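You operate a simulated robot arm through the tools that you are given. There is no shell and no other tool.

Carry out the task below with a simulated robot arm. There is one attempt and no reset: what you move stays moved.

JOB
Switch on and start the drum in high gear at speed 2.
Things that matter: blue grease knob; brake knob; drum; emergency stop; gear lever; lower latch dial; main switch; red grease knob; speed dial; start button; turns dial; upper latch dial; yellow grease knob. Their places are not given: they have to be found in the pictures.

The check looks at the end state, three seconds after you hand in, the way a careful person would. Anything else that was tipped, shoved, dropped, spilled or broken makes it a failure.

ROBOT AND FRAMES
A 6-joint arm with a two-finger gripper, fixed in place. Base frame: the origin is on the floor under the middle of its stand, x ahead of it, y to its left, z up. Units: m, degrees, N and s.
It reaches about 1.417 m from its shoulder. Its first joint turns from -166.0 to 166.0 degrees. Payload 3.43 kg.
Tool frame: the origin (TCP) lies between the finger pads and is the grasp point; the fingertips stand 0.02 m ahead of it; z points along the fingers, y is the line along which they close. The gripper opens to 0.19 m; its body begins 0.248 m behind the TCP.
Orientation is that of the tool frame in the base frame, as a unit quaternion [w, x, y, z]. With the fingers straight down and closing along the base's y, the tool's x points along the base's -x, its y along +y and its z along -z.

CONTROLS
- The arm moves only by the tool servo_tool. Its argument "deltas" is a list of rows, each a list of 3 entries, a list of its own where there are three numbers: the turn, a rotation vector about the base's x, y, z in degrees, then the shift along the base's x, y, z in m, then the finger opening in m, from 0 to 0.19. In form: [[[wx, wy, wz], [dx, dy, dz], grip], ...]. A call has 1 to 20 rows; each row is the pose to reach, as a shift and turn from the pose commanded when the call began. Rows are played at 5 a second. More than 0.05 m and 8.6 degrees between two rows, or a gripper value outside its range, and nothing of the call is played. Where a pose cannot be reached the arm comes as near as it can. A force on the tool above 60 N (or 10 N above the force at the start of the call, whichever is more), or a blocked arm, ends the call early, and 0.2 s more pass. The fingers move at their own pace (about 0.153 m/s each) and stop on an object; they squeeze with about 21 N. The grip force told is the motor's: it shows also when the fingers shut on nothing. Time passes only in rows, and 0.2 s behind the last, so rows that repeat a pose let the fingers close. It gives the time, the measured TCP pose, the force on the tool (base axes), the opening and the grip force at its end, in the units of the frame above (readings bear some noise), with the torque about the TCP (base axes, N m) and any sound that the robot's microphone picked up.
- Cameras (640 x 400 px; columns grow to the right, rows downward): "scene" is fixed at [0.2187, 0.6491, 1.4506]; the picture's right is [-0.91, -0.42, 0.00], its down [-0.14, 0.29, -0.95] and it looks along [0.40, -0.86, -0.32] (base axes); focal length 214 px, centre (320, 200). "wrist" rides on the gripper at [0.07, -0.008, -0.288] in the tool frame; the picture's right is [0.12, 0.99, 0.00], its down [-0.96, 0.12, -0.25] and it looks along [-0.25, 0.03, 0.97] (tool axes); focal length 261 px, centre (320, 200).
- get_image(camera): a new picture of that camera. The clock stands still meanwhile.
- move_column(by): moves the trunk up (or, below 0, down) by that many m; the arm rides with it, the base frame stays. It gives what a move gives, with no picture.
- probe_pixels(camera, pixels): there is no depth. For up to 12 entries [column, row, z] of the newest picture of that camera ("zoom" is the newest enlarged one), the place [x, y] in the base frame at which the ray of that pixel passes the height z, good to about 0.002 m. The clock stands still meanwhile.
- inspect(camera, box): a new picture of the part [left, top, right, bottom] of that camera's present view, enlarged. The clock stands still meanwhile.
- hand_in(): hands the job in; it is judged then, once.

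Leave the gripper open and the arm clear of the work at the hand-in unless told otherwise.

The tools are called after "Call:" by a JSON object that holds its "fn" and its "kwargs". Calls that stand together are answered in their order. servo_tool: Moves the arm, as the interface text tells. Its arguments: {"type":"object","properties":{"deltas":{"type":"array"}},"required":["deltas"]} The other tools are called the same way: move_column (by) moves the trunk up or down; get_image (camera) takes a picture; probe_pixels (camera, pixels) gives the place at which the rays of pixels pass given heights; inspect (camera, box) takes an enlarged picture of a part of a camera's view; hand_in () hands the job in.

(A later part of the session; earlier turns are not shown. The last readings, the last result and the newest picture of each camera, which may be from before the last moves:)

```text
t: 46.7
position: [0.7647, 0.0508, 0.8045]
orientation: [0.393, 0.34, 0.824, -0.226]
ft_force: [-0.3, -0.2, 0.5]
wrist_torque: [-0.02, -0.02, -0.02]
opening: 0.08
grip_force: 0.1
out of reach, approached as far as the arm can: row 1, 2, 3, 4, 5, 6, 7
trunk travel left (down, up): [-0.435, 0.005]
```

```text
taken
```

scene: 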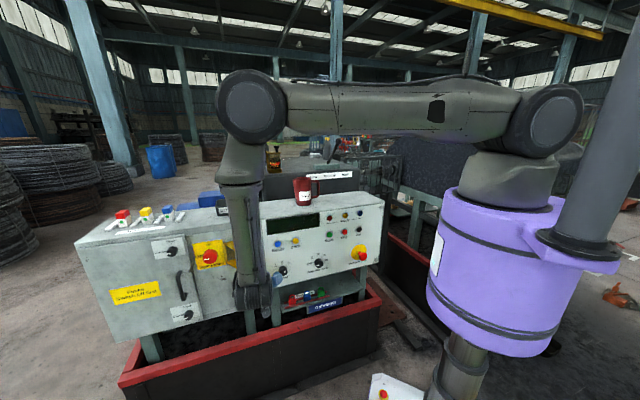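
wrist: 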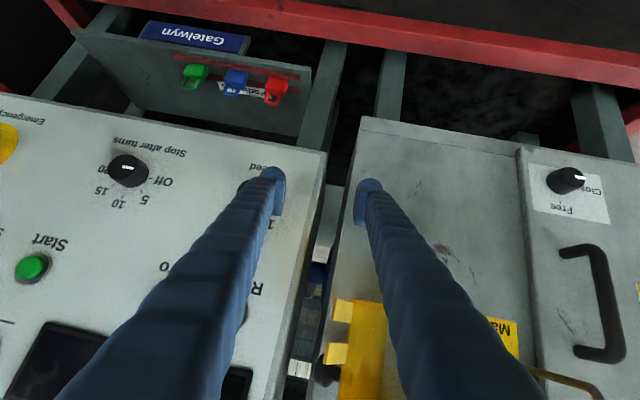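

The arm's wrist is near a roll limit in this posture (forearm vertical, tool pointing sideways-inward). I'll re-pose the wrist: back away from the panel while turning the tool vertical, to about (0.48,0.40,0.85), which is open floor in front of the cabinets; then tilt outward and swing round to face the panels.

Call:
{"fn": "servo_tool", "kwargs": {"deltas": [[[4.3, 3.3, 0], [-0.0285, 0.035, 0.0045], 0.1], [[8.5, 6.6, 0], [-0.057, 0.07, 0.009], 0.1], [[12.8, 9.9, 0], [-0.0855, 0.105, 0.0135], 0.1], [[17.1, 13.2, 0], [-0.114, 0.14, 0.018], 0.1], [[21.3, 16.4, 0], [-0.1425, 0.1745, 0.0225], 0.1], [[25.6, 19.7, 0], [-0.171, 0.209, 0.027], 0.1], [[29.9, 23.0, 0], [-0.1995, 0.244, 0.0315], 0.1], [[34.2, 26.3, 0], [-0.228, 0.279, 0.036], 0.1], [[38.4, 29.6, 0], [-0.2565, 0.314, 0.0405], 0.1], [[42.7, 32.9, 0], [-0.285, 0.349, 0.045], 0.1]]}}

Call:
{"fn": "get_image", "kwargs": {"camera": "scene"}}

Call:
{"fn": "get_image", "kwargs": {"camera": "wrist"}}

```text
t: 48.9
position: [0.4931, 0.3874, 0.8452]
orientation: [0.011, 0.328, 0.944, -0.004]
ft_force: [-1.2, 0.9, 0.0]
wrist_torque: [-0.12, -0.22, 0.05]
opening: 0.0999
grip_force: 0.0
trunk travel left (down, up): [-0.435, 0.005]
```

```text
taken
```

scene: 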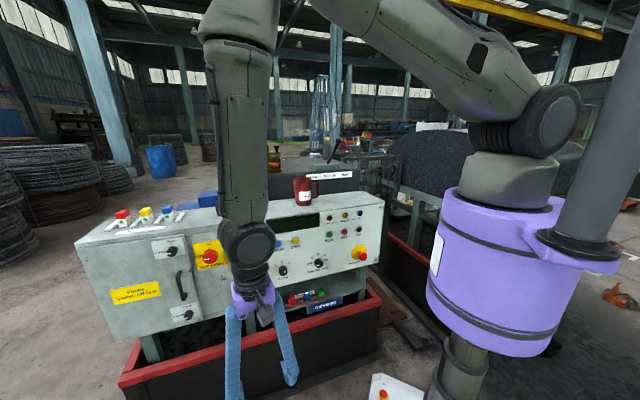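

```text
taken
```

wrist: 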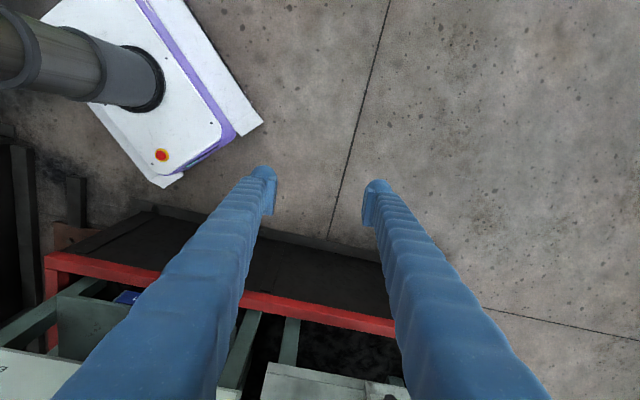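

That worked. Now I tilt the tool outward (azimuth ~38°) about the wrist — free space there — so the wrist crosses to the other side.

Call:
{"fn": "servo_tool", "kwargs": {"deltas": [[[4.11, -5.25, 0], [0.0375, 0.0294, 0.0028], 0.1], [[8.23, -10.49, 0], [0.0744, 0.0583, 0.011], 0.1], [[12.34, -15.74, 0], [0.1104, 0.0865, 0.0247], 0.1], [[16.45, -20.99, 0], [0.1448, 0.1135, 0.0436], 0.1], [[20.57, -26.23, 0], [0.1773, 0.139, 0.0674], 0.1], [[24.68, -31.48, 0], [0.2074, 0.1626, 0.0959], 0.1], [[28.79, -36.73, 0], [0.2347, 0.184, 0.1287], 0.1], [[32.91, -41.97, 0], [0.2588, 0.2029, 0.1651], 0.1], [[37.0, -47.2, 0], [0.2794, 0.2191, 0.205], 0.1]]}}

Call:
{"fn": "get_image", "kwargs": {"camera": "scene"}}

```text
t: 50.9
position: [0.7619, 0.6127, 1.0511]
orientation: [0.246, 0.331, 0.801, 0.435]
ft_force: [-0.5, 0.0, 0.0]
wrist_torque: [0.02, 0.02, -0.01]
opening: 0.0999
grip_force: 0.1
trunk travel left (down, up): [-0.435, 0.005]
```

```text
taken
```

scene: 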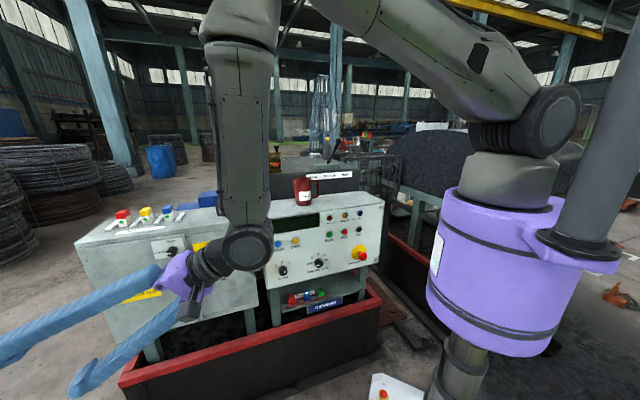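

The wrist has flipped over nicely. For horizontal approaches at z≈0.8–0.95 the shoulder should be a bit lower: I lower the trunk by 0.2 m (tool then at z≈0.85 over open floor).

Call:
{"fn": "move_column", "kwargs": {"by": -0.2}}

Call:
{"fn": "get_image", "kwargs": {"camera": "scene"}}

```text
t: 53.0
position: [0.7611, 0.6139, 0.8509]
orientation: [0.246, 0.33, 0.8, 0.436]
ft_force: [0.1, -0.7, 0.8]
wrist_torque: [-0.02, -0.01, 0.02]
opening: 0.0997
grip_force: 0.0
trunk travel left (down, up): [-0.235, 0.205]
```

```text
taken
```

scene: 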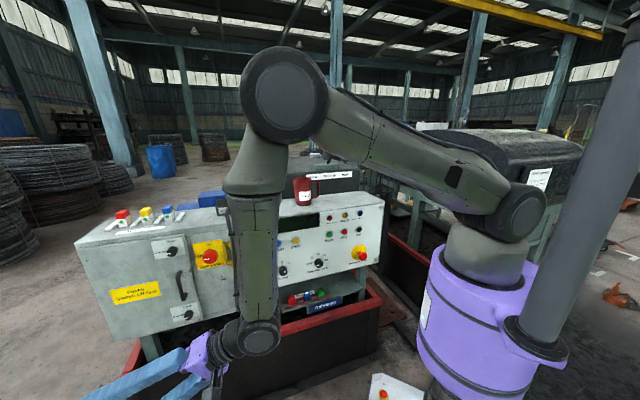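

Now I swing the tool round about the wrist to point at the main switch (azimuth −30°, level, fingers closing vertically), ending ~15 cm short of it at (0.80,0.24,0.95).

Call:
{"fn": "servo_tool", "kwargs": {"deltas": [[[0.68, -2.22, -4.87], [0.0229, -0.019, 0.0064], 0.1], [[1.36, -4.44, -9.74], [0.0433, -0.0401, 0.0133], 0.1], [[2.04, -6.66, -14.61], [0.0608, -0.0632, 0.0208], 0.1], [[2.72, -8.89, -19.49], [0.0755, -0.0882, 0.0287], 0.1], [[3.4, -11.11, -24.36], [0.087, -0.1145, 0.0368], 0.1], [[4.08, -13.33, -29.23], [0.0952, -0.1422, 0.0452], 0.1], [[4.75, -15.55, -34.1], [0.1003, -0.1708, 0.0534], 0.1], [[5.43, -17.77, -38.97], [0.1018, -0.2002, 0.0615], 0.1], [[6.11, -19.99, -43.84], [0.1001, -0.2299, 0.0693], 0.1], [[6.79, -22.21, -48.71], [0.0948, -0.2597, 0.0767], 0.1], [[7.47, -24.44, -53.59], [0.0861, -0.2892, 0.0835], 0.1], [[8.15, -26.66, -58.46], [0.0741, -0.3183, 0.0896], 0.1], [[8.83, -28.88, -63.33], [0.0588, -0.3467, 0.0949], 0.1], [[9.51, -31.1, -68.2], [0.0404, -0.3739, 0.0991], 0.1]]}}

Call:
{"fn": "get_image", "kwargs": {"camera": "wrist"}}

Call:
{"fn": "get_image", "kwargs": {"camera": "scene"}}

```text
t: 56.0
position: [0.8004, 0.2377, 0.9509]
orientation: [0.612, 0.614, 0.354, 0.352]
ft_force: [-0.7, -0.7, 0.7]
wrist_torque: [-0.01, -0.05, 0.07]
opening: 0.0998
grip_force: 0.0
trunk travel left (down, up): [-0.235, 0.205]
```

```text
taken
```

wrist: 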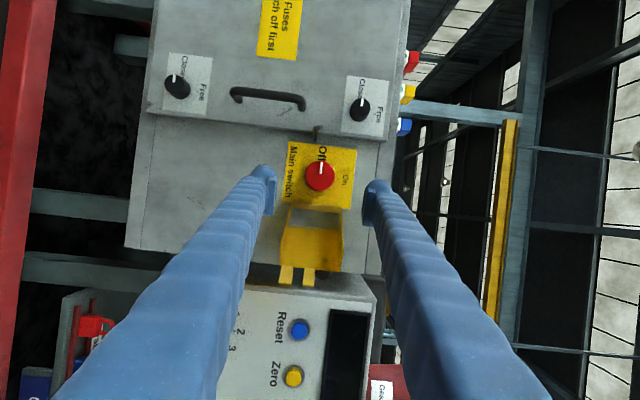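

```text
taken
```

scene: 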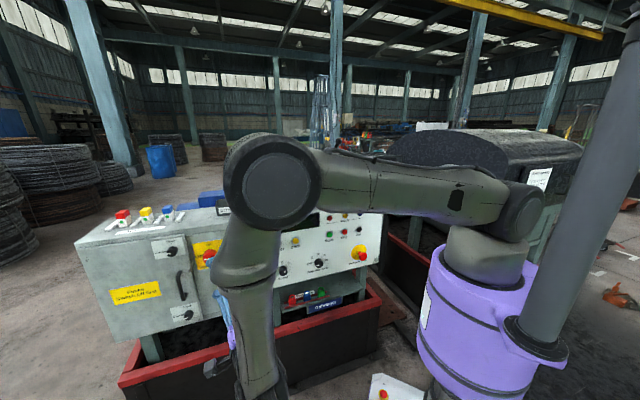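

Excellent: the main switch is dead centre on the tool axis (320,178), mark toward Off (picture-up = panel-left; picture-right = up). Let me zoom to judge clearance to the yellow guard.

Call:
{"fn": "inspect", "kwargs": {"camera": "wrist", "box": [250, 110, 400, 300]}}

Call:
{"fn": "inspect", "kwargs": {"camera": "wrist", "box": [285, 140, 360, 215]}}

```text
2.11 times, centred on (325, 205) of wrist
```

zoom: 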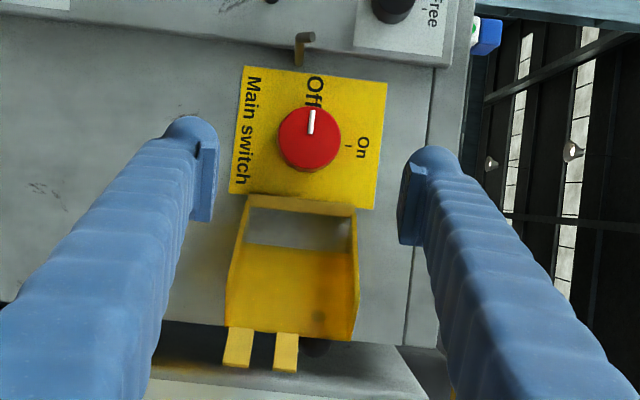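

```text
5.33 times, centred on (322, 178) of wrist
```

zoom: 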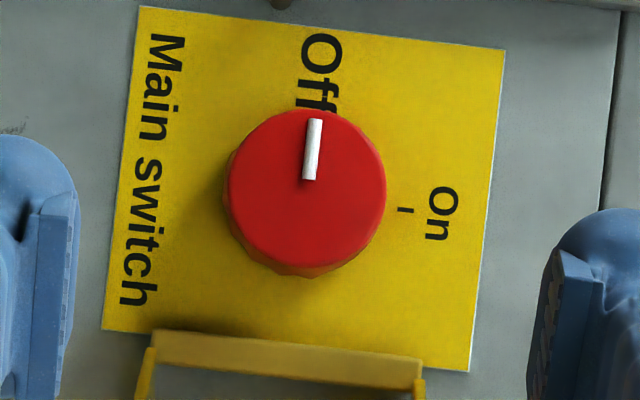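

Knob ≈ 48 mm across; guard's base bar is ~46 mm right of its centre. I'll turn in two strokes of ~54° with the fingers near-vertical for clearance. First: roll to −27° about the knob axis, opening 0.06, and advance to 4 cm short of the knob.

Call:
{"fn": "servo_tool", "kwargs": {"deltas": [[[-4.77, 4.77, 0], [0.003, -0.0007, 0.004], 0.065], [[-9.55, 9.55, 0], [0.006, -0.0014, 0.0085], 0.065], [[-14.3, 14.3, 0], [0.009, -0.002, 0.0128], 0.065], [[-19.1, 19.1, 0], [0.0119, -0.0027, 0.017], 0.065], [[-19.1, 19.1, 0], [0.0457, -0.0235, 0.0123], 0.065], [[-19.1, 19.1, 0], [0.0796, -0.0443, 0.0076], 0.065], [[-19.1, 19.1, 0], [0.0965, -0.0547, 0.0053], 0.065]]}}

Call:
{"fn": "get_image", "kwargs": {"camera": "wrist"}}

Call:
{"fn": "inspect", "kwargs": {"camera": "scene", "box": [150, 200, 300, 330]}}

```text
t: 57.6
position: [0.8986, 0.1843, 0.9564]
orientation: [0.637, 0.554, 0.504, 0.182]
ft_force: [0.1, 0.4, -0.4]
wrist_torque: [0.0, 0.04, 0.05]
opening: 0.0652
grip_force: 0.0
trunk travel left (down, up): [-0.235, 0.205]
```

```text
taken
```

wrist: 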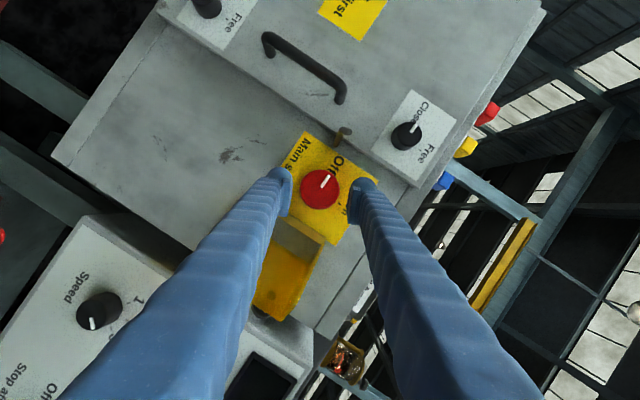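

```text
3.08 times, centred on (225, 265) of scene
```

zoom: 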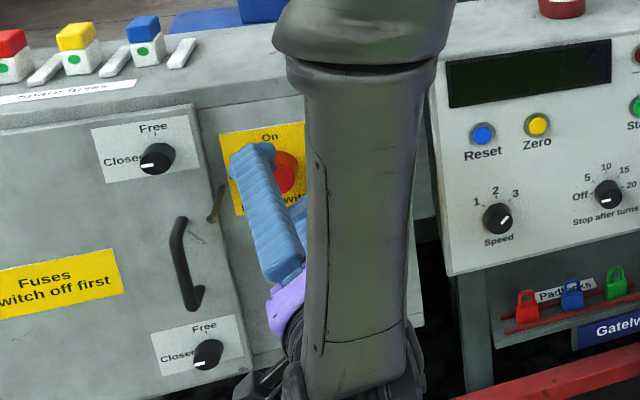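

Knob centred between the fingers (319,190). I advance the last 4 cm and close on it.

Call:
{"fn": "servo_tool", "kwargs": {"deltas": [[[0, 0, 0], [0.0113, -0.0069, -0.0016], 0.065], [[0, 0, 0], [0.0226, -0.0139, -0.0031], 0.065], [[0, 0, 0], [0.0339, -0.0208, -0.0047], 0.065]]}}

Call:
{"fn": "get_image", "kwargs": {"camera": "wrist"}}

```text
t: 58.4
position: [0.9311, 0.1651, 0.9503]
orientation: [0.637, 0.554, 0.504, 0.183]
ft_force: [0.1, 0.2, -0.1]
wrist_torque: [0.05, -0.01, -0.02]
opening: 0.0649
grip_force: 0.0
trunk travel left (down, up): [-0.235, 0.205]
```

```text
taken
```

wrist: 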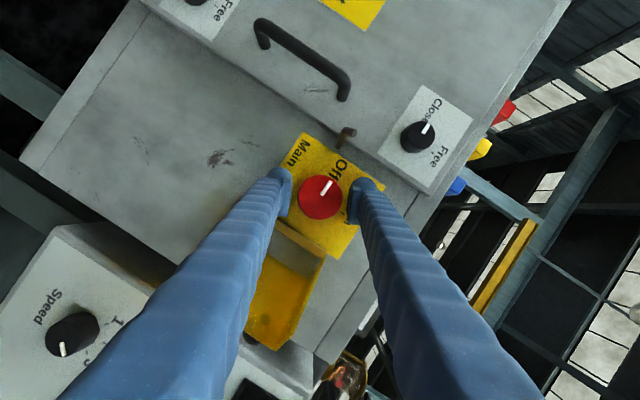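

Knob sits between the pads. Closing now.

Call:
{"fn": "servo_tool", "kwargs": {"deltas": [[[0, 0, 0], [0, 0, 0], 0.03], [[0, 0, 0], [0, 0, 0], 0.0], [[0, 0, 0], [0, 0, 0], 0.0]]}}

Call:
{"fn": "inspect", "kwargs": {"camera": "wrist", "box": [250, 130, 390, 260]}}

```text
t: 59.2
position: [0.9311, 0.1644, 0.9499]
orientation: [0.638, 0.553, 0.504, 0.183]
ft_force: [-1.4, 1.2, 1.2]
wrist_torque: [-0.06, -0.08, 0.06]
opening: 0.0503
grip_force: 44.4
trunk travel left (down, up): [-0.235, 0.205]
```

```text
3.08 times, centred on (320, 195) of wrist
```

zoom: 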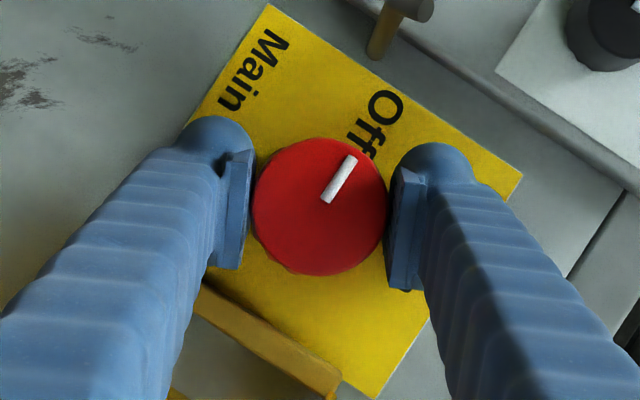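

Gripped at 0.050. Now I turn clockwise about the knob axis by 54° in 9 rows.

Call:
{"fn": "servo_tool", "kwargs": {"deltas": [[[4.24, -4.24, 0], [0, 0, 0], 0.0], [[8.49, -8.49, 0], [0, 0, 0], 0.0], [[12.73, -12.73, 0], [0, 0, 0], 0.0], [[16.97, -16.97, 0], [0, 0, 0], 0.0], [[21.2, -21.2, 0], [0, 0, 0], 0.0], [[25.5, -25.5, 0], [0, 0, 0], 0.0], [[29.7, -29.7, 0], [0, 0, 0], 0.0], [[33.9, -33.9, 0], [0, 0, 0], 0.0], [[38.2, -38.2, 0], [0, 0, 0], 0.0]]}}

Call:
{"fn": "inspect", "kwargs": {"camera": "wrist", "box": [250, 130, 390, 260]}}

Call:
{"fn": "inspect", "kwargs": {"camera": "scene", "box": [190, 190, 390, 320]}}

```text
t: 61.2
position: [0.931, 0.1636, 0.9509]
orientation: [0.552, 0.639, 0.185, 0.502]
ft_force: [-16.4, 4.5, -11.3]
wrist_torque: [-0.13, -0.13, -0.38]
opening: 0.0502
grip_force: 45.4
trunk travel left (down, up): [-0.235, 0.205]
```

```text
3.08 times, centred on (320, 195) of wrist
```

zoom: 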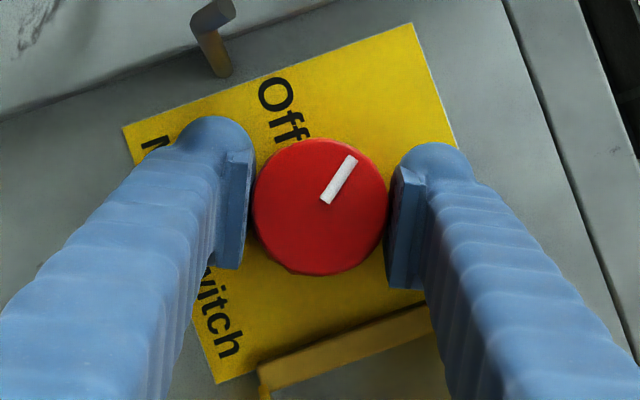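

```text
3.08 times, centred on (290, 255) of scene
```

zoom: 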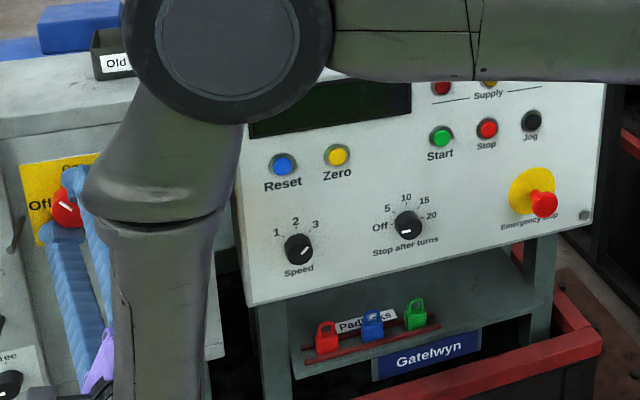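

The knob turned along with the fingers by 54°. I release to regrip (the guard would be too close for another 36°), and look whether the knob stays.

Call:
{"fn": "servo_tool", "kwargs": {"deltas": [[[0, 0, 0], [0, 0, 0], 0.065], [[0, 0, 0], [0, 0, 0], 0.065]]}}

Call:
{"fn": "inspect", "kwargs": {"camera": "wrist", "box": [250, 130, 390, 260]}}

```text
t: 61.8
position: [0.9315, 0.1651, 0.9514]
orientation: [0.551, 0.639, 0.186, 0.503]
ft_force: [0.7, 0.1, 0.2]
wrist_torque: [-0.01, -0.01, -0.01]
opening: 0.065
grip_force: 0.0
trunk travel left (down, up): [-0.235, 0.205]
```

```text
3.08 times, centred on (320, 195) of wrist
```

zoom: 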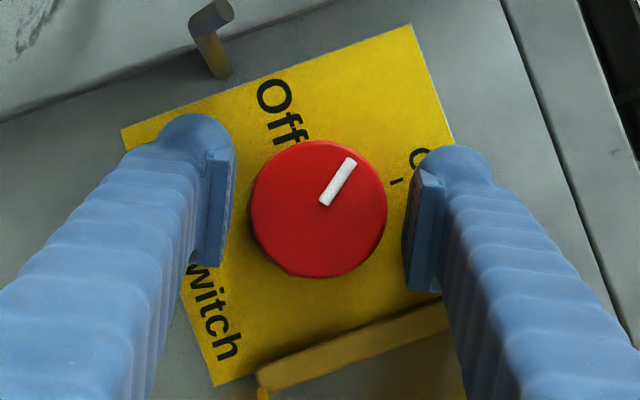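

The knob stayed; about 38° remain to the On tick. I rotate the open gripper back by 54° and regrip.

Call:
{"fn": "servo_tool", "kwargs": {"deltas": [[[-5.3, 5.3, 0], [0, 0, 0], 0.065], [[-10.6, 10.6, 0], [0, 0, 0], 0.065], [[-15.9, 15.9, 0], [0, 0, 0], 0.065], [[-21.2, 21.2, 0], [0, 0, 0], 0.065], [[-26.5, 26.5, 0], [0, 0, 0], 0.065], [[-31.8, 31.8, 0], [0, 0, 0], 0.065], [[-38.2, 38.2, 0], [0, 0, 0], 0.065], [[-38.2, 38.2, 0], [0, 0, 0], 0.03], [[-38.2, 38.2, 0], [0, 0, 0], 0.0], [[-38.2, 38.2, 0], [0, 0, 0], 0.0]]}}

Call:
{"fn": "inspect", "kwargs": {"camera": "wrist", "box": [250, 130, 390, 260]}}

```text
refused: row 7 steps farther than a row can; nothing moved
```

```text
3.08 times, centred on (320, 195) of wrist
```

zoom: 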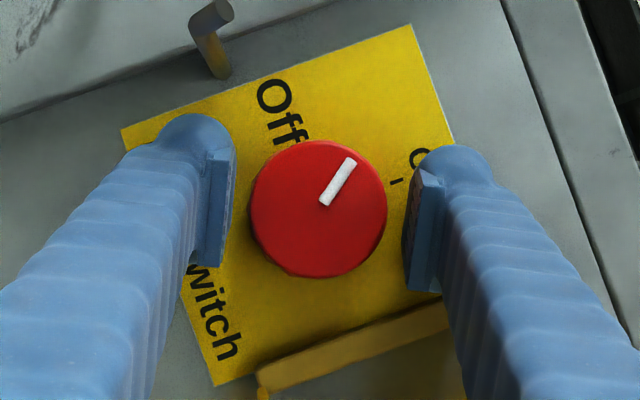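

Row 7 was too large a step; I resend with even steps.

Call:
{"fn": "servo_tool", "kwargs": {"deltas": [[[-5.4, 5.4, 0], [0, 0, 0], 0.065], [[-10.9, 10.9, 0], [0, 0, 0], 0.065], [[-16.3, 16.3, 0], [0, 0, 0], 0.065], [[-21.8, 21.8, 0], [0, 0, 0], 0.065], [[-27.2, 27.2, 0], [0, 0, 0], 0.065], [[-32.7, 32.7, 0], [0, 0, 0], 0.065], [[-38.2, 38.2, 0], [0, 0, 0], 0.065], [[-38.2, 38.2, 0], [0, 0, 0], 0.03], [[-38.2, 38.2, 0], [0, 0, 0], 0.0], [[-38.2, 38.2, 0], [0, 0, 0], 0.0]]}}

Call:
{"fn": "inspect", "kwargs": {"camera": "wrist", "box": [250, 130, 390, 260]}}

```text
t: 64.0
position: [0.9319, 0.1637, 0.9511]
orientation: [0.638, 0.553, 0.504, 0.183]
ft_force: [1.5, -1.5, 4.2]
wrist_torque: [-0.02, 0.0, -0.15]
opening: 0.0505
grip_force: 45.2
trunk travel left (down, up): [-0.235, 0.205]
```

```text
3.08 times, centred on (320, 195) of wrist
```

zoom: 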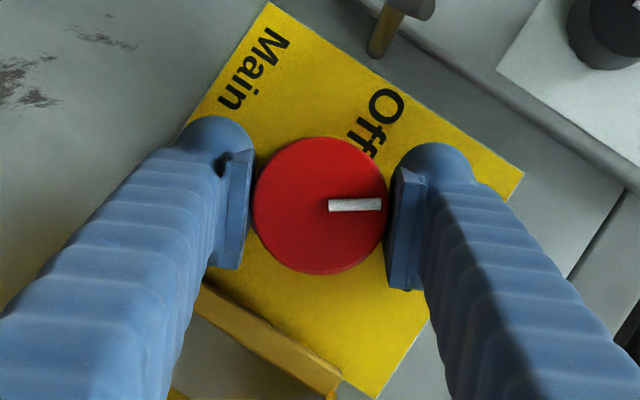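

Regripped, mark now at picture-right. I turn the remaining ~37° clockwise.

Call:
{"fn": "servo_tool", "kwargs": {"deltas": [[[4.3, -4.3, 0], [0, 0, 0], 0.0], [[8.7, -8.7, 0], [0, 0, 0], 0.0], [[13.0, -13.0, 0], [0, 0, 0], 0.0], [[17.4, -17.4, 0], [0, 0, 0], 0.0], [[21.7, -21.7, 0], [0, 0, 0], 0.0], [[26.2, -26.2, 0], [0, 0, 0], 0.0]]}}

Call:
{"fn": "inspect", "kwargs": {"camera": "wrist", "box": [250, 130, 390, 260]}}

Call:
{"fn": "inspect", "kwargs": {"camera": "scene", "box": [190, 190, 390, 320]}}

```text
t: 65.4
position: [0.9315, 0.1643, 0.9496]
orientation: [0.593, 0.628, 0.292, 0.411]
ft_force: [-4.6, -8.3, 6.1]
wrist_torque: [-0.36, 0.27, -0.05]
opening: 0.0504
grip_force: 44.9
trunk travel left (down, up): [-0.235, 0.205]
```

```text
3.08 times, centred on (320, 195) of wrist
```

zoom: 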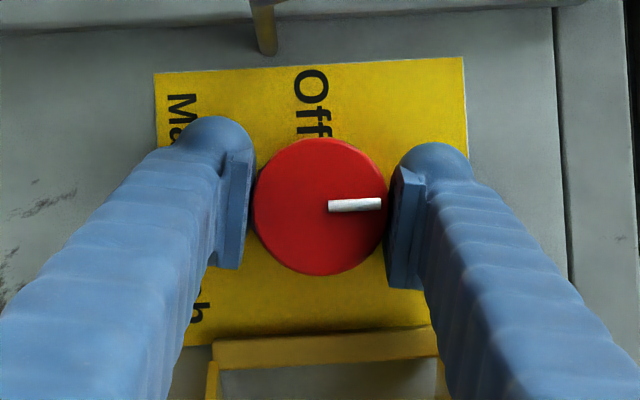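

```text
3.08 times, centred on (290, 255) of scene
```

zoom: 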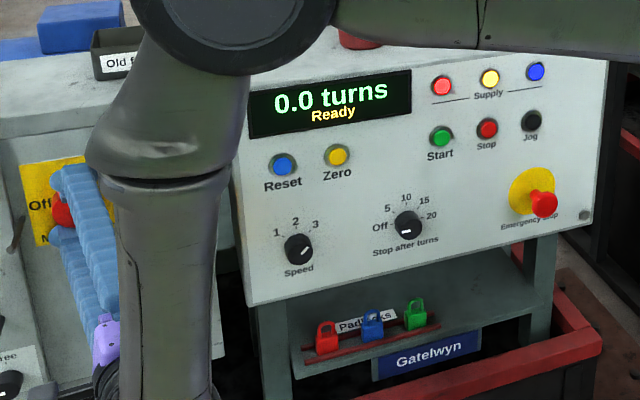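

The display shows "0.0 turns – Ready" and all three supply lamps are lit: the main switch is On. I open the fingers and back straight out.

Call:
{"fn": "servo_tool", "kwargs": {"deltas": [[[0, 0, 0], [0, 0, 0], 0.065], [[0, 0, 0], [0, 0, 0], 0.068], [[0, 0, 0], [-0.0259, 0.0151, -0.0013], 0.068], [[0, 0, 0], [-0.0604, 0.0352, -0.003], 0.07], [[0, 0, 0], [-0.095, 0.0553, -0.005], 0.07], [[0, 0, 0], [-0.1294, 0.0754, -0.0067], 0.07]]}}

Call:
{"fn": "get_image", "kwargs": {"camera": "wrist"}}

Call:
{"fn": "get_image", "kwargs": {"camera": "scene"}}

```text
t: 66.8
position: [0.8002, 0.2418, 0.9428]
orientation: [0.594, 0.627, 0.292, 0.411]
ft_force: [-0.6, 0.2, 0.0]
wrist_torque: [0.03, 0.03, 0.08]
opening: 0.0697
grip_force: 0.0
trunk travel left (down, up): [-0.235, 0.205]
```

```text
taken
```

wrist: 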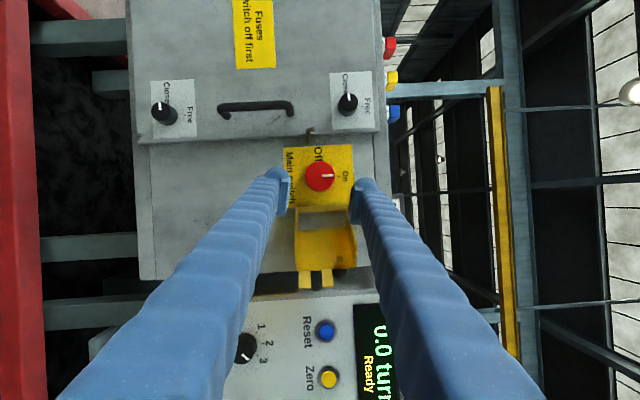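

```text
taken
```

scene: 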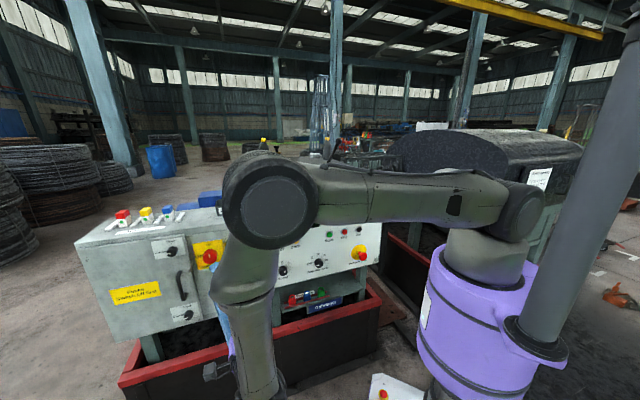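

Main switch verified at On. Next the speed dial: I first lower to z=0.80 (below the guard), then slide over to 8 cm in front of the speed dial, tool square to the panel, fingers rolled +22° from vertical.

Call:
{"fn": "servo_tool", "kwargs": {"deltas": [[[1.1, -0.6, -1.4], [-0.008, 0.005, -0.036], 0.07], [[2.3, -1.1, -2.9], [-0.015, 0.01, -0.072], 0.07], [[3.4, -1.7, -4.3], [-0.023, 0.015, -0.108], 0.07], [[4.5, -2.2, -5.7], [-0.03, 0.02, -0.143], 0.07], [[5.6, -2.8, -7.2], [-0.044, -0.024, -0.143], 0.07], [[6.8, -3.3, -8.6], [-0.058, -0.068, -0.143], 0.07], [[7.9, -3.9, -10.0], [-0.072, -0.112, -0.143], 0.07], [[9.0, -4.5, -11.5], [-0.086, -0.156, -0.143], 0.07], [[10.1, -5.0, -12.9], [-0.1, -0.2, -0.143], 0.07], [[11.27, -5.57, -14.33], [-0.114, -0.244, -0.143], 0.07]]}}

Call:
{"fn": "get_image", "kwargs": {"camera": "wrist"}}

Call:
{"fn": "get_image", "kwargs": {"camera": "scene"}}

```text
t: 69.0
position: [0.6897, -0.0038, 0.802]
orientation: [0.589, 0.693, 0.142, 0.39]
ft_force: [-0.3, -0.4, 0.4]
wrist_torque: [0.01, 0.02, -0.01]
opening: 0.0699
grip_force: 0.1
trunk travel left (down, up): [-0.235, 0.205]
```

```text
taken
```

wrist: 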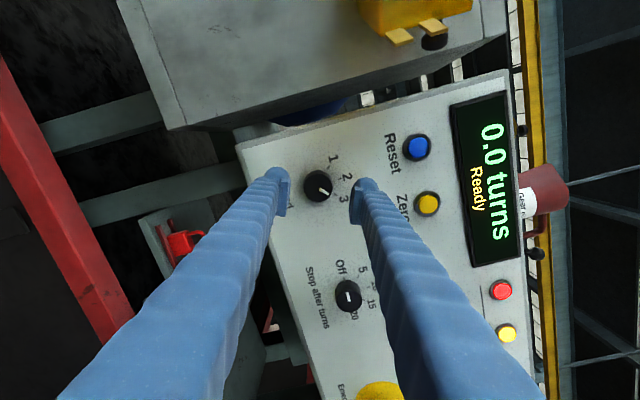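

```text
taken
```

scene: 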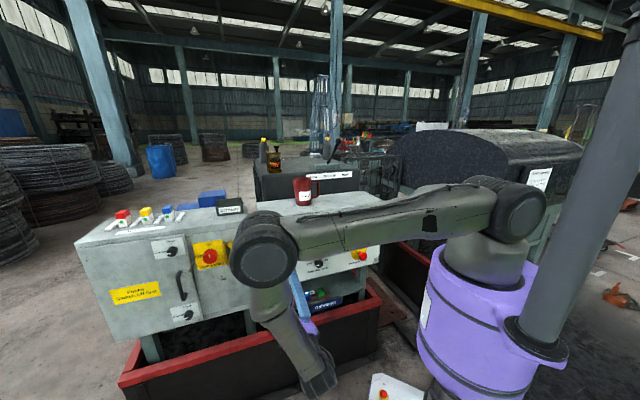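

The speed dial is centred at (318,187). Zoom to verify.

Call:
{"fn": "inspect", "kwargs": {"camera": "wrist", "box": [260, 130, 390, 250]}}

```text
3.33 times, centred on (325, 190) of wrist
```

zoom: 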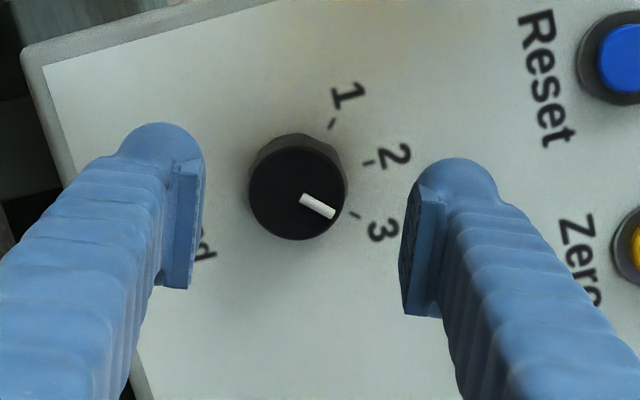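

Dial mark is exactly at 3; ticks are ~46° apart. I advance 4.7 cm (tips ~1 cm off the panel) and close on the dial.

Call:
{"fn": "servo_tool", "kwargs": {"deltas": [[[0, 0, 0], [0.012, -0.011, -0.001], 0.065], [[0, 0, 0], [0.023, -0.022, -0.002], 0.06], [[0, 0, 0], [0.0339, -0.0325, -0.0025], 0.06], [[0, 0, 0], [0.0339, -0.0325, -0.0025], 0.03], [[0, 0, 0], [0.0339, -0.0325, -0.0025], 0.0], [[0, 0, 0], [0.0339, -0.0325, -0.0025], 0.0]]}}

Call:
{"fn": "inspect", "kwargs": {"camera": "wrist", "box": [260, 130, 390, 250]}}

```text
t: 70.4
position: [0.7218, -0.037, 0.7996]
orientation: [0.59, 0.693, 0.142, 0.391]
ft_force: [1.8, -8.9, 13.7]
wrist_torque: [-0.11, -0.09, -0.14]
opening: 0.0379
grip_force: 45.3
trunk travel left (down, up): [-0.235, 0.205]
```

```text
3.33 times, centred on (325, 190) of wrist
```

zoom: 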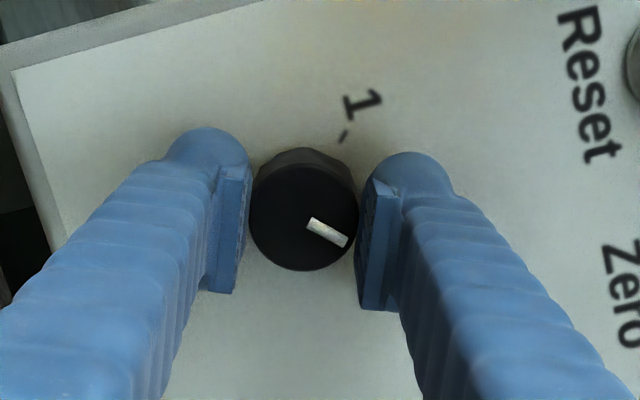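

Gripped (0.038). I turn counter-clockwise 45° about the dial axis, easing up 3 mm to relieve the side force.

Call:
{"fn": "servo_tool", "kwargs": {"deltas": [[[-4.55, 4.55, 0], [0.0, 0.0005, 0.002], 0.0], [[-9.1, 9.1, 0], [0.0, 0.001, 0.003], 0.0], [[-13.6, 13.6, 0], [0.0, 0.001, 0.003], 0.0], [[-18.2, 18.2, 0], [0.0, 0.001, 0.003], 0.0], [[-22.7, 22.7, 0], [0.0, 0.001, 0.003], 0.0], [[-27.3, 27.3, 0], [0.0, 0.001, 0.003], 0.0], [[-31.8, 31.8, 0], [0.0, 0.001, 0.003], 0.0]]}}

Call:
{"fn": "inspect", "kwargs": {"camera": "wrist", "box": [260, 130, 390, 250]}}

```text
t: 72.0
position: [0.7224, -0.0372, 0.8011]
orientation: [0.692, 0.587, 0.397, 0.134]
ft_force: [-6.6, -8.4, -10.1]
wrist_torque: [0.01, 0.02, -0.03]
opening: 0.0383
grip_force: 44.9
trunk travel left (down, up): [-0.235, 0.205]
```

```text
3.33 times, centred on (325, 190) of wrist
```

zoom: 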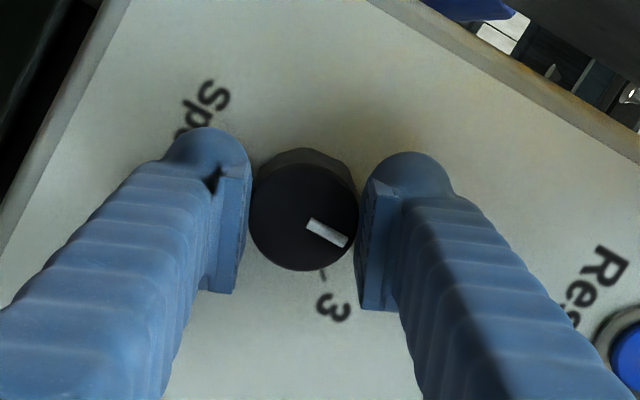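

Turned with the dial in grip. I release and back off 6 cm to read it.

Call:
{"fn": "servo_tool", "kwargs": {"deltas": [[[0, 0, 0], [0, 0, 0], 0.06], [[0, 0, 0], [0, 0, 0], 0.065], [[0, 0, 0], [-0.014, 0.014, 0], 0.07], [[0, 0, 0], [-0.035, 0.035, 0], 0.08], [[0, 0, 0], [-0.056, 0.056, 0], 0.09]]}}

Call:
{"fn": "inspect", "kwargs": {"camera": "wrist", "box": [250, 120, 400, 260]}}

Call:
{"fn": "inspect", "kwargs": {"camera": "scene", "box": [190, 190, 390, 320]}}

```text
t: 73.2
position: [0.6652, 0.0213, 0.801]
orientation: [0.693, 0.587, 0.397, 0.134]
ft_force: [0.5, -0.5, -0.1]
wrist_torque: [0.0, 0.02, 0.04]
opening: 0.0901
grip_force: 0.1
trunk travel left (down, up): [-0.235, 0.205]
```

```text
2.86 times, centred on (325, 190) of wrist
```

zoom: 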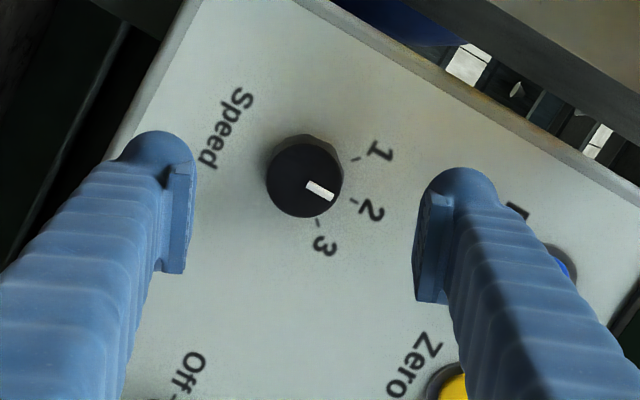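

```text
3.08 times, centred on (290, 255) of scene
```

zoom: 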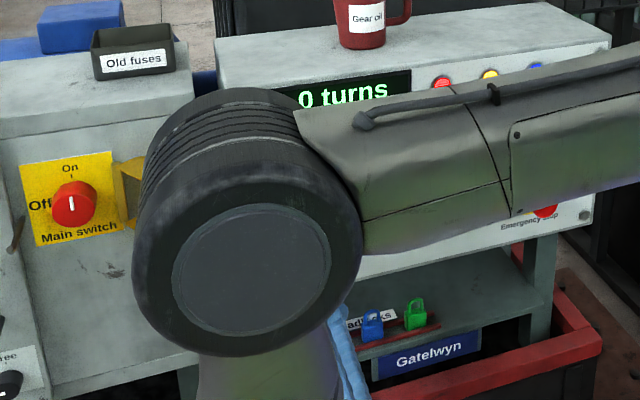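

Speed dial now points at 2. For Start (close to the robot's base axis) I must come with the tool nearly vertical, so I reverse the wrist move: swing the tool back out to azimuth 38° over open floor.

Call:
{"fn": "servo_tool", "kwargs": {"deltas": [[[1.18, 1.92, 4.77], [0.0295, 0.0305, -0.0035], 0.09], [[2.36, 3.84, 9.55], [0.0562, 0.0632, -0.0072], 0.09], [[3.54, 5.76, 14.32], [0.0801, 0.0977, -0.011], 0.09], [[4.71, 7.69, 19.09], [0.1008, 0.1339, -0.0145], 0.09], [[5.89, 9.61, 23.86], [0.1184, 0.1713, -0.0179], 0.09], [[7.07, 11.53, 28.64], [0.1328, 0.2099, -0.021], 0.09], [[8.25, 13.45, 33.41], [0.1438, 0.2493, -0.0235], 0.09], [[9.43, 15.37, 38.18], [0.1514, 0.2893, -0.0254], 0.09], [[10.61, 17.29, 42.95], [0.1557, 0.3295, -0.0266], 0.09], [[11.79, 19.22, 47.73], [0.1567, 0.3696, -0.027], 0.09], [[12.96, 21.14, 52.5], [0.1543, 0.4094, -0.0263], 0.09], [[14.14, 23.06, 57.27], [0.1487, 0.4484, -0.0245], 0.09], [[15.32, 24.98, 62.05], [0.1399, 0.4865, -0.0217], 0.09], [[16.5, 26.9, 66.82], [0.1282, 0.5234, -0.0176], 0.09], [[17.68, 28.82, 71.59], [0.1136, 0.5588, -0.0122], 0.09], [[18.86, 30.75, 76.36], [0.0964, 0.5925, -0.0055], 0.09]]}}

Call:
{"fn": "get_image", "kwargs": {"camera": "scene"}}

```text
t: 76.6
position: [0.763, 0.613, 0.7958]
orientation: [0.245, 0.331, 0.799, 0.437]
ft_force: [-0.6, -0.9, -0.3]
wrist_torque: [0.03, -0.03, -0.01]
opening: 0.0903
grip_force: 0.1
trunk travel left (down, up): [-0.235, 0.205]
```

```text
taken
```

scene: 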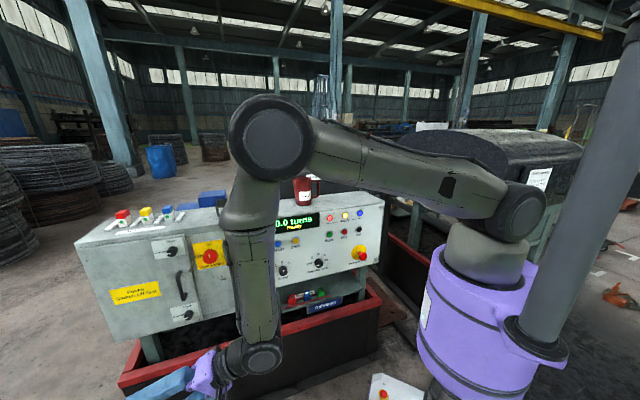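

Now tilt the tool back down to vertical about the wrist (raising the wrist meanwhile), still over open floor.

Call:
{"fn": "servo_tool", "kwargs": {"deltas": [[[-3.7, 4.72, 0], [-0.0184, -0.0144, -0.011], 0.06], [[-7.4, 9.44, 0], [-0.0397, -0.0311, -0.0193], 0.03], [[-11.1, 14.17, 0], [-0.0635, -0.0498, -0.0247], 0.0], [[-14.8, 18.89, 0], [-0.0898, -0.0704, -0.0267], 0.0], [[-18.5, 23.6, 0], [-0.1181, -0.0926, -0.0251], 0.0], [[-22.2, 28.3, 0], [-0.1482, -0.1162, -0.0195], 0.0], [[-25.9, 33.05, 0], [-0.1797, -0.1409, -0.01], 0.0], [[-29.6, 37.8, 0], [-0.2123, -0.1665, 0.004], 0.0], [[-33.3, 42.5, 0], [-0.2457, -0.1926, 0.0223], 0.0], [[-37.0, 47.2, 0], [-0.2795, -0.2191, 0.045], 0.0]]}}

Call:
{"fn": "get_image", "kwargs": {"camera": "scene"}}

Call:
{"fn": "get_image", "kwargs": {"camera": "wrist"}}

```text
t: 78.8
position: [0.4832, 0.3913, 0.842]
orientation: [0.001, 0.383, 0.924, 0.001]
ft_force: [-1.0, 0.8, -0.1]
wrist_torque: [0.08, -0.03, -0.03]
opening: 0.0001
grip_force: 20.7
out of reach, approached as far as the arm can: row 8
trunk travel left (down, up): [-0.235, 0.205]
```

```text
taken
```

scene: 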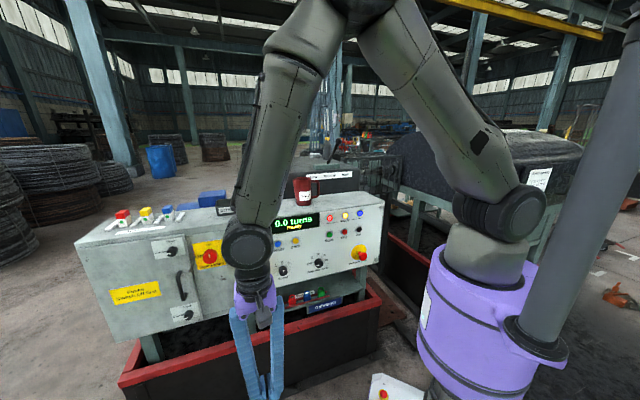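

```text
taken
```

wrist: 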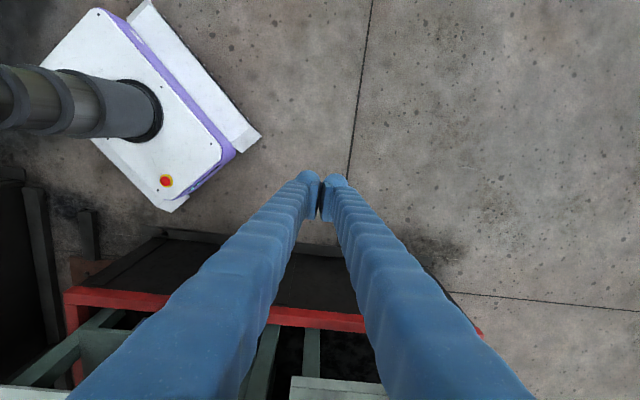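

Tool is vertical with fingers closed. I move up and across to (0.49,0.10,1.09), well in front of the panel, then lower the trunk by 0.23 m for elbow room.

Call:
{"fn": "servo_tool", "kwargs": {"deltas": [[[0, 0, 0], [0.001, -0.036, 0.031], 0.0], [[0, 0, 0], [0.002, -0.073, 0.062], 0.0], [[0, 0, 0], [0.003, -0.109, 0.094], 0.0], [[0, 0, 0], [0.004, -0.145, 0.125], 0.0], [[0, 0, 0], [0.005, -0.181, 0.156], 0.0], [[0, 0, 0], [0.006, -0.218, 0.188], 0.0], [[0, 0, 0], [0.007, -0.254, 0.219], 0.0], [[0, 0, 0], [0.007, -0.29, 0.25], 0.0]]}}

Call:
{"fn": "move_column", "kwargs": {"by": -0.23}}

Call:
{"fn": "get_image", "kwargs": {"camera": "wrist"}}

Call:
{"fn": "get_image", "kwargs": {"camera": "scene"}}

```text
t: 80.6
position: [0.486, 0.1045, 1.0938]
orientation: [0.001, 0.383, 0.924, 0.002]
ft_force: [-0.8, -0.2, 0.3]
wrist_torque: [0.02, -0.08, 0.04]
opening: 0.0
grip_force: 21.0
trunk travel left (down, up): [-0.235, 0.205]
```

```text
t: 83.1
position: [0.4874, 0.1068, 0.8628]
orientation: [0.001, 0.383, 0.924, 0.001]
ft_force: [0.6, -0.1, 0.6]
wrist_torque: [0.02, 0.0, 0.0]
opening: 0.0003
grip_force: 21.5
trunk travel left (down, up): [-0.005, 0.435]
```

```text
taken
```

wrist: 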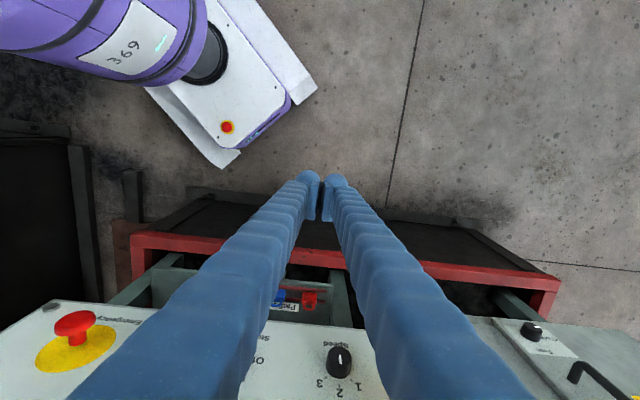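

```text
taken
```

scene: 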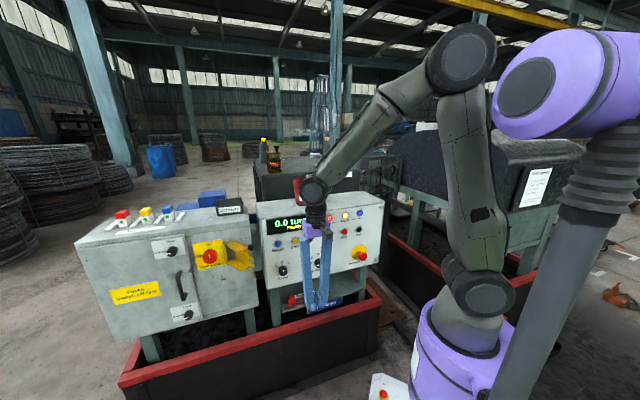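

Now I move across to a point 10 cm in front of Start at (0.5035,−0.157,0.955), tilting the tool 14° so only the fingertips lead.

Call:
{"fn": "servo_tool", "kwargs": {"deltas": [[[-1.4, -1.4, 0], [0.0023, -0.0377, 0.0131], 0.0], [[-2.8, -2.8, 0], [0.0046, -0.0754, 0.0263], 0.0], [[-4.2, -4.2, 0], [0.0069, -0.1131, 0.0394], 0.0], [[-5.7, -5.7, 0], [0.0091, -0.1509, 0.0526], 0.0], [[-7.1, -7.1, 0], [0.0114, -0.1886, 0.0657], 0.0], [[-8.5, -8.5, 0], [0.0137, -0.2263, 0.0789], 0.0], [[-9.9, -9.9, 0], [0.016, -0.264, 0.092], 0.0]]}}

Call:
{"fn": "get_image", "kwargs": {"camera": "wrist"}}

Call:
{"fn": "get_image", "kwargs": {"camera": "scene"}}

```text
t: 84.7
position: [0.5019, -0.1582, 0.953]
orientation: [0.113, 0.379, 0.917, -0.045]
ft_force: [0.8, -0.4, -0.5]
wrist_torque: [-0.05, 0.02, -0.03]
opening: 0.0
grip_force: 21.5
trunk travel left (down, up): [-0.005, 0.435]
```

```text
taken
```

wrist: 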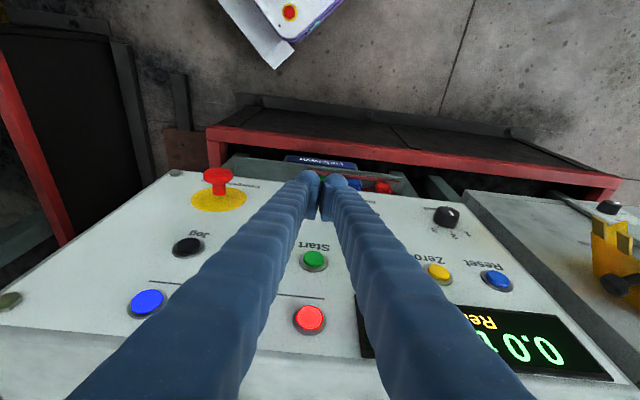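

```text
taken
```

scene: 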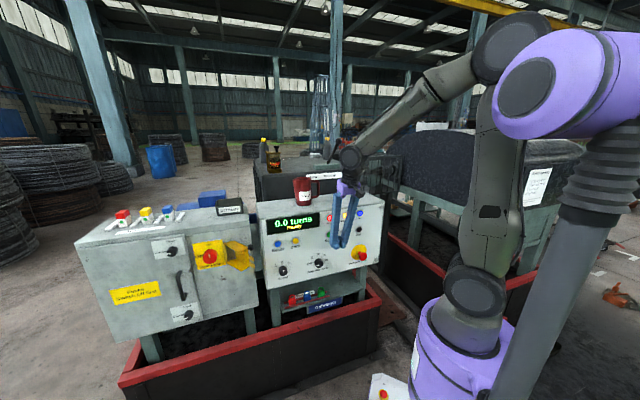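

The projection matches my Start estimate to a pixel (313,260). Now I advance 5.5 cm straight along the panel normal toward Start.

Call:
{"fn": "servo_tool", "kwargs": {"deltas": [[[0, 0, 0], [0.014, -0.014, 0], 0.0], [[0, 0, 0], [0.028, -0.028, 0], 0.0], [[0, 0, 0], [0.039, -0.039, 0], 0.0]]}}

Call:
{"fn": "get_image", "kwargs": {"camera": "wrist"}}

Call:
{"fn": "inspect", "kwargs": {"camera": "scene", "box": [290, 170, 400, 270]}}

```text
t: 85.5
position: [0.5439, -0.1969, 0.9521]
orientation: [0.113, 0.38, 0.917, -0.045]
ft_force: [-0.6, 0.6, 0.5]
wrist_torque: [-0.03, -0.02, 0.03]
opening: 0.0001
grip_force: 20.9
trunk travel left (down, up): [-0.005, 0.435]
```

```text
taken
```

wrist: 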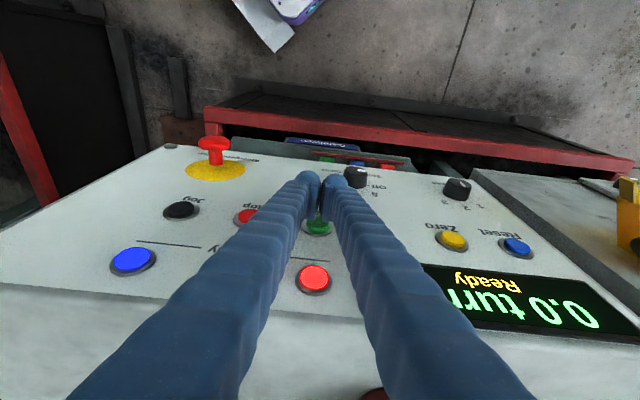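

```text
4.00 times, centred on (345, 220) of scene
```

zoom: 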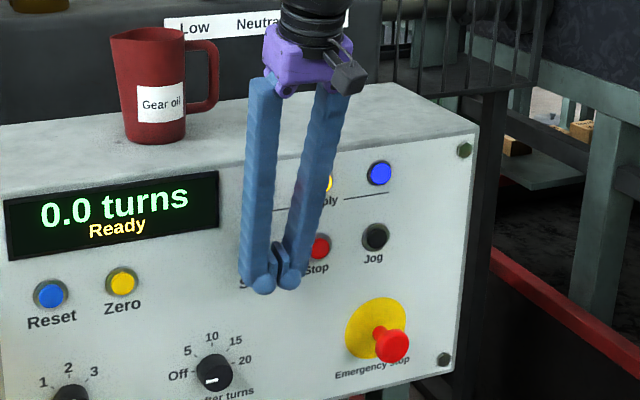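

Fingertips are right in front of Start (visible just between them at (318,227)). I advance in 3 mm steps, 12 mm first, watching force, sound and display.

Call:
{"fn": "servo_tool", "kwargs": {"deltas": [[[0, 0, 0], [0.0021, -0.0021, 0], 0.0], [[0, 0, 0], [0.0042, -0.0042, 0], 0.0], [[0, 0, 0], [0.0064, -0.0064, 0], 0.0], [[0, 0, 0], [0.0085, -0.0085, 0], 0.0]]}}

Call:
{"fn": "inspect", "kwargs": {"camera": "scene", "box": [240, 170, 400, 290]}}

Call:
{"fn": "inspect", "kwargs": {"camera": "wrist", "box": [260, 150, 380, 260]}}

```text
t: 86.5
position: [0.5517, -0.2053, 0.9545]
orientation: [0.113, 0.379, 0.917, -0.044]
ft_force: [-0.2, -0.1, 0.4]
wrist_torque: [0.01, -0.02, 0.02]
opening: 0.0001
grip_force: 21.1
trunk travel left (down, up): [-0.005, 0.435]
```

```text
3.33 times, centred on (320, 230) of scene
```

zoom: 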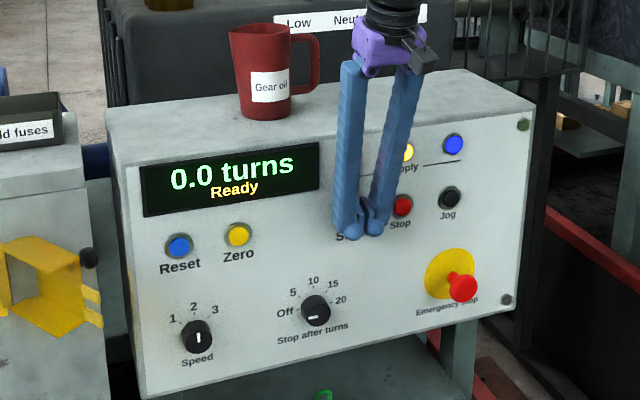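

```text
3.64 times, centred on (320, 205) of wrist
```

zoom: 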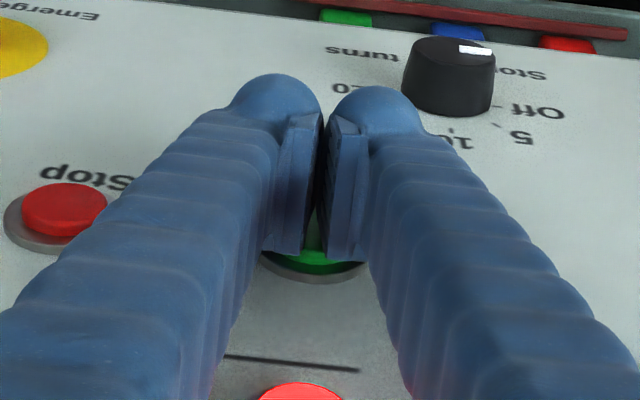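

Speed dial clearly at 2 in the scene picture. No contact yet; I continue another 12 mm in 2 mm steps.

Call:
{"fn": "servo_tool", "kwargs": {"deltas": [[[0, 0, 0], [0.0014, -0.0014, 0], 0.0], [[0, 0, 0], [0.0028, -0.0028, 0], 0.0], [[0, 0, 0], [0.0042, -0.0042, 0], 0.0], [[0, 0, 0], [0.0057, -0.0057, 0], 0.0], [[0, 0, 0], [0.0071, -0.0071, 0], 0.0]]}}

Call:
{"fn": "inspect", "kwargs": {"camera": "scene", "box": [240, 170, 400, 290]}}

Call:
{"fn": "inspect", "kwargs": {"camera": "wrist", "box": [260, 150, 380, 260]}}

```text
t: 87.7
position: [0.555, -0.2109, 0.954]
orientation: [0.113, 0.38, 0.917, -0.045]
ft_force: [-7.5, 14.7, -2.4]
wrist_torque: [0.1, 0.09, 0.12]
opening: 0.006
grip_force: 33.8
trunk travel left (down, up): [-0.005, 0.435]
heard: click
```

```text
3.33 times, centred on (320, 230) of scene
```

zoom: 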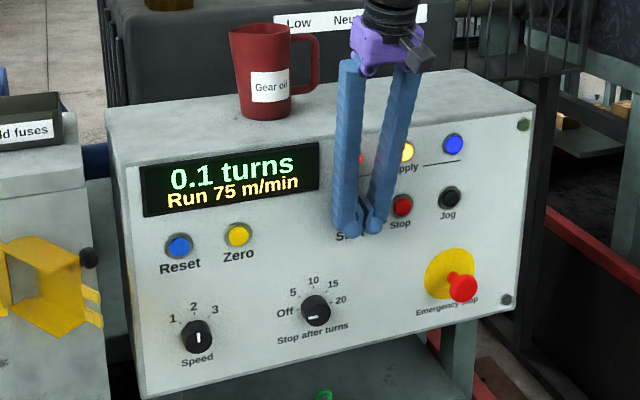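

```text
3.64 times, centred on (320, 205) of wrist
```

zoom: 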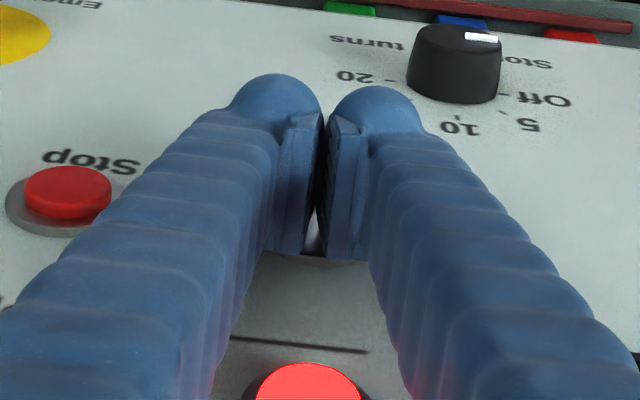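

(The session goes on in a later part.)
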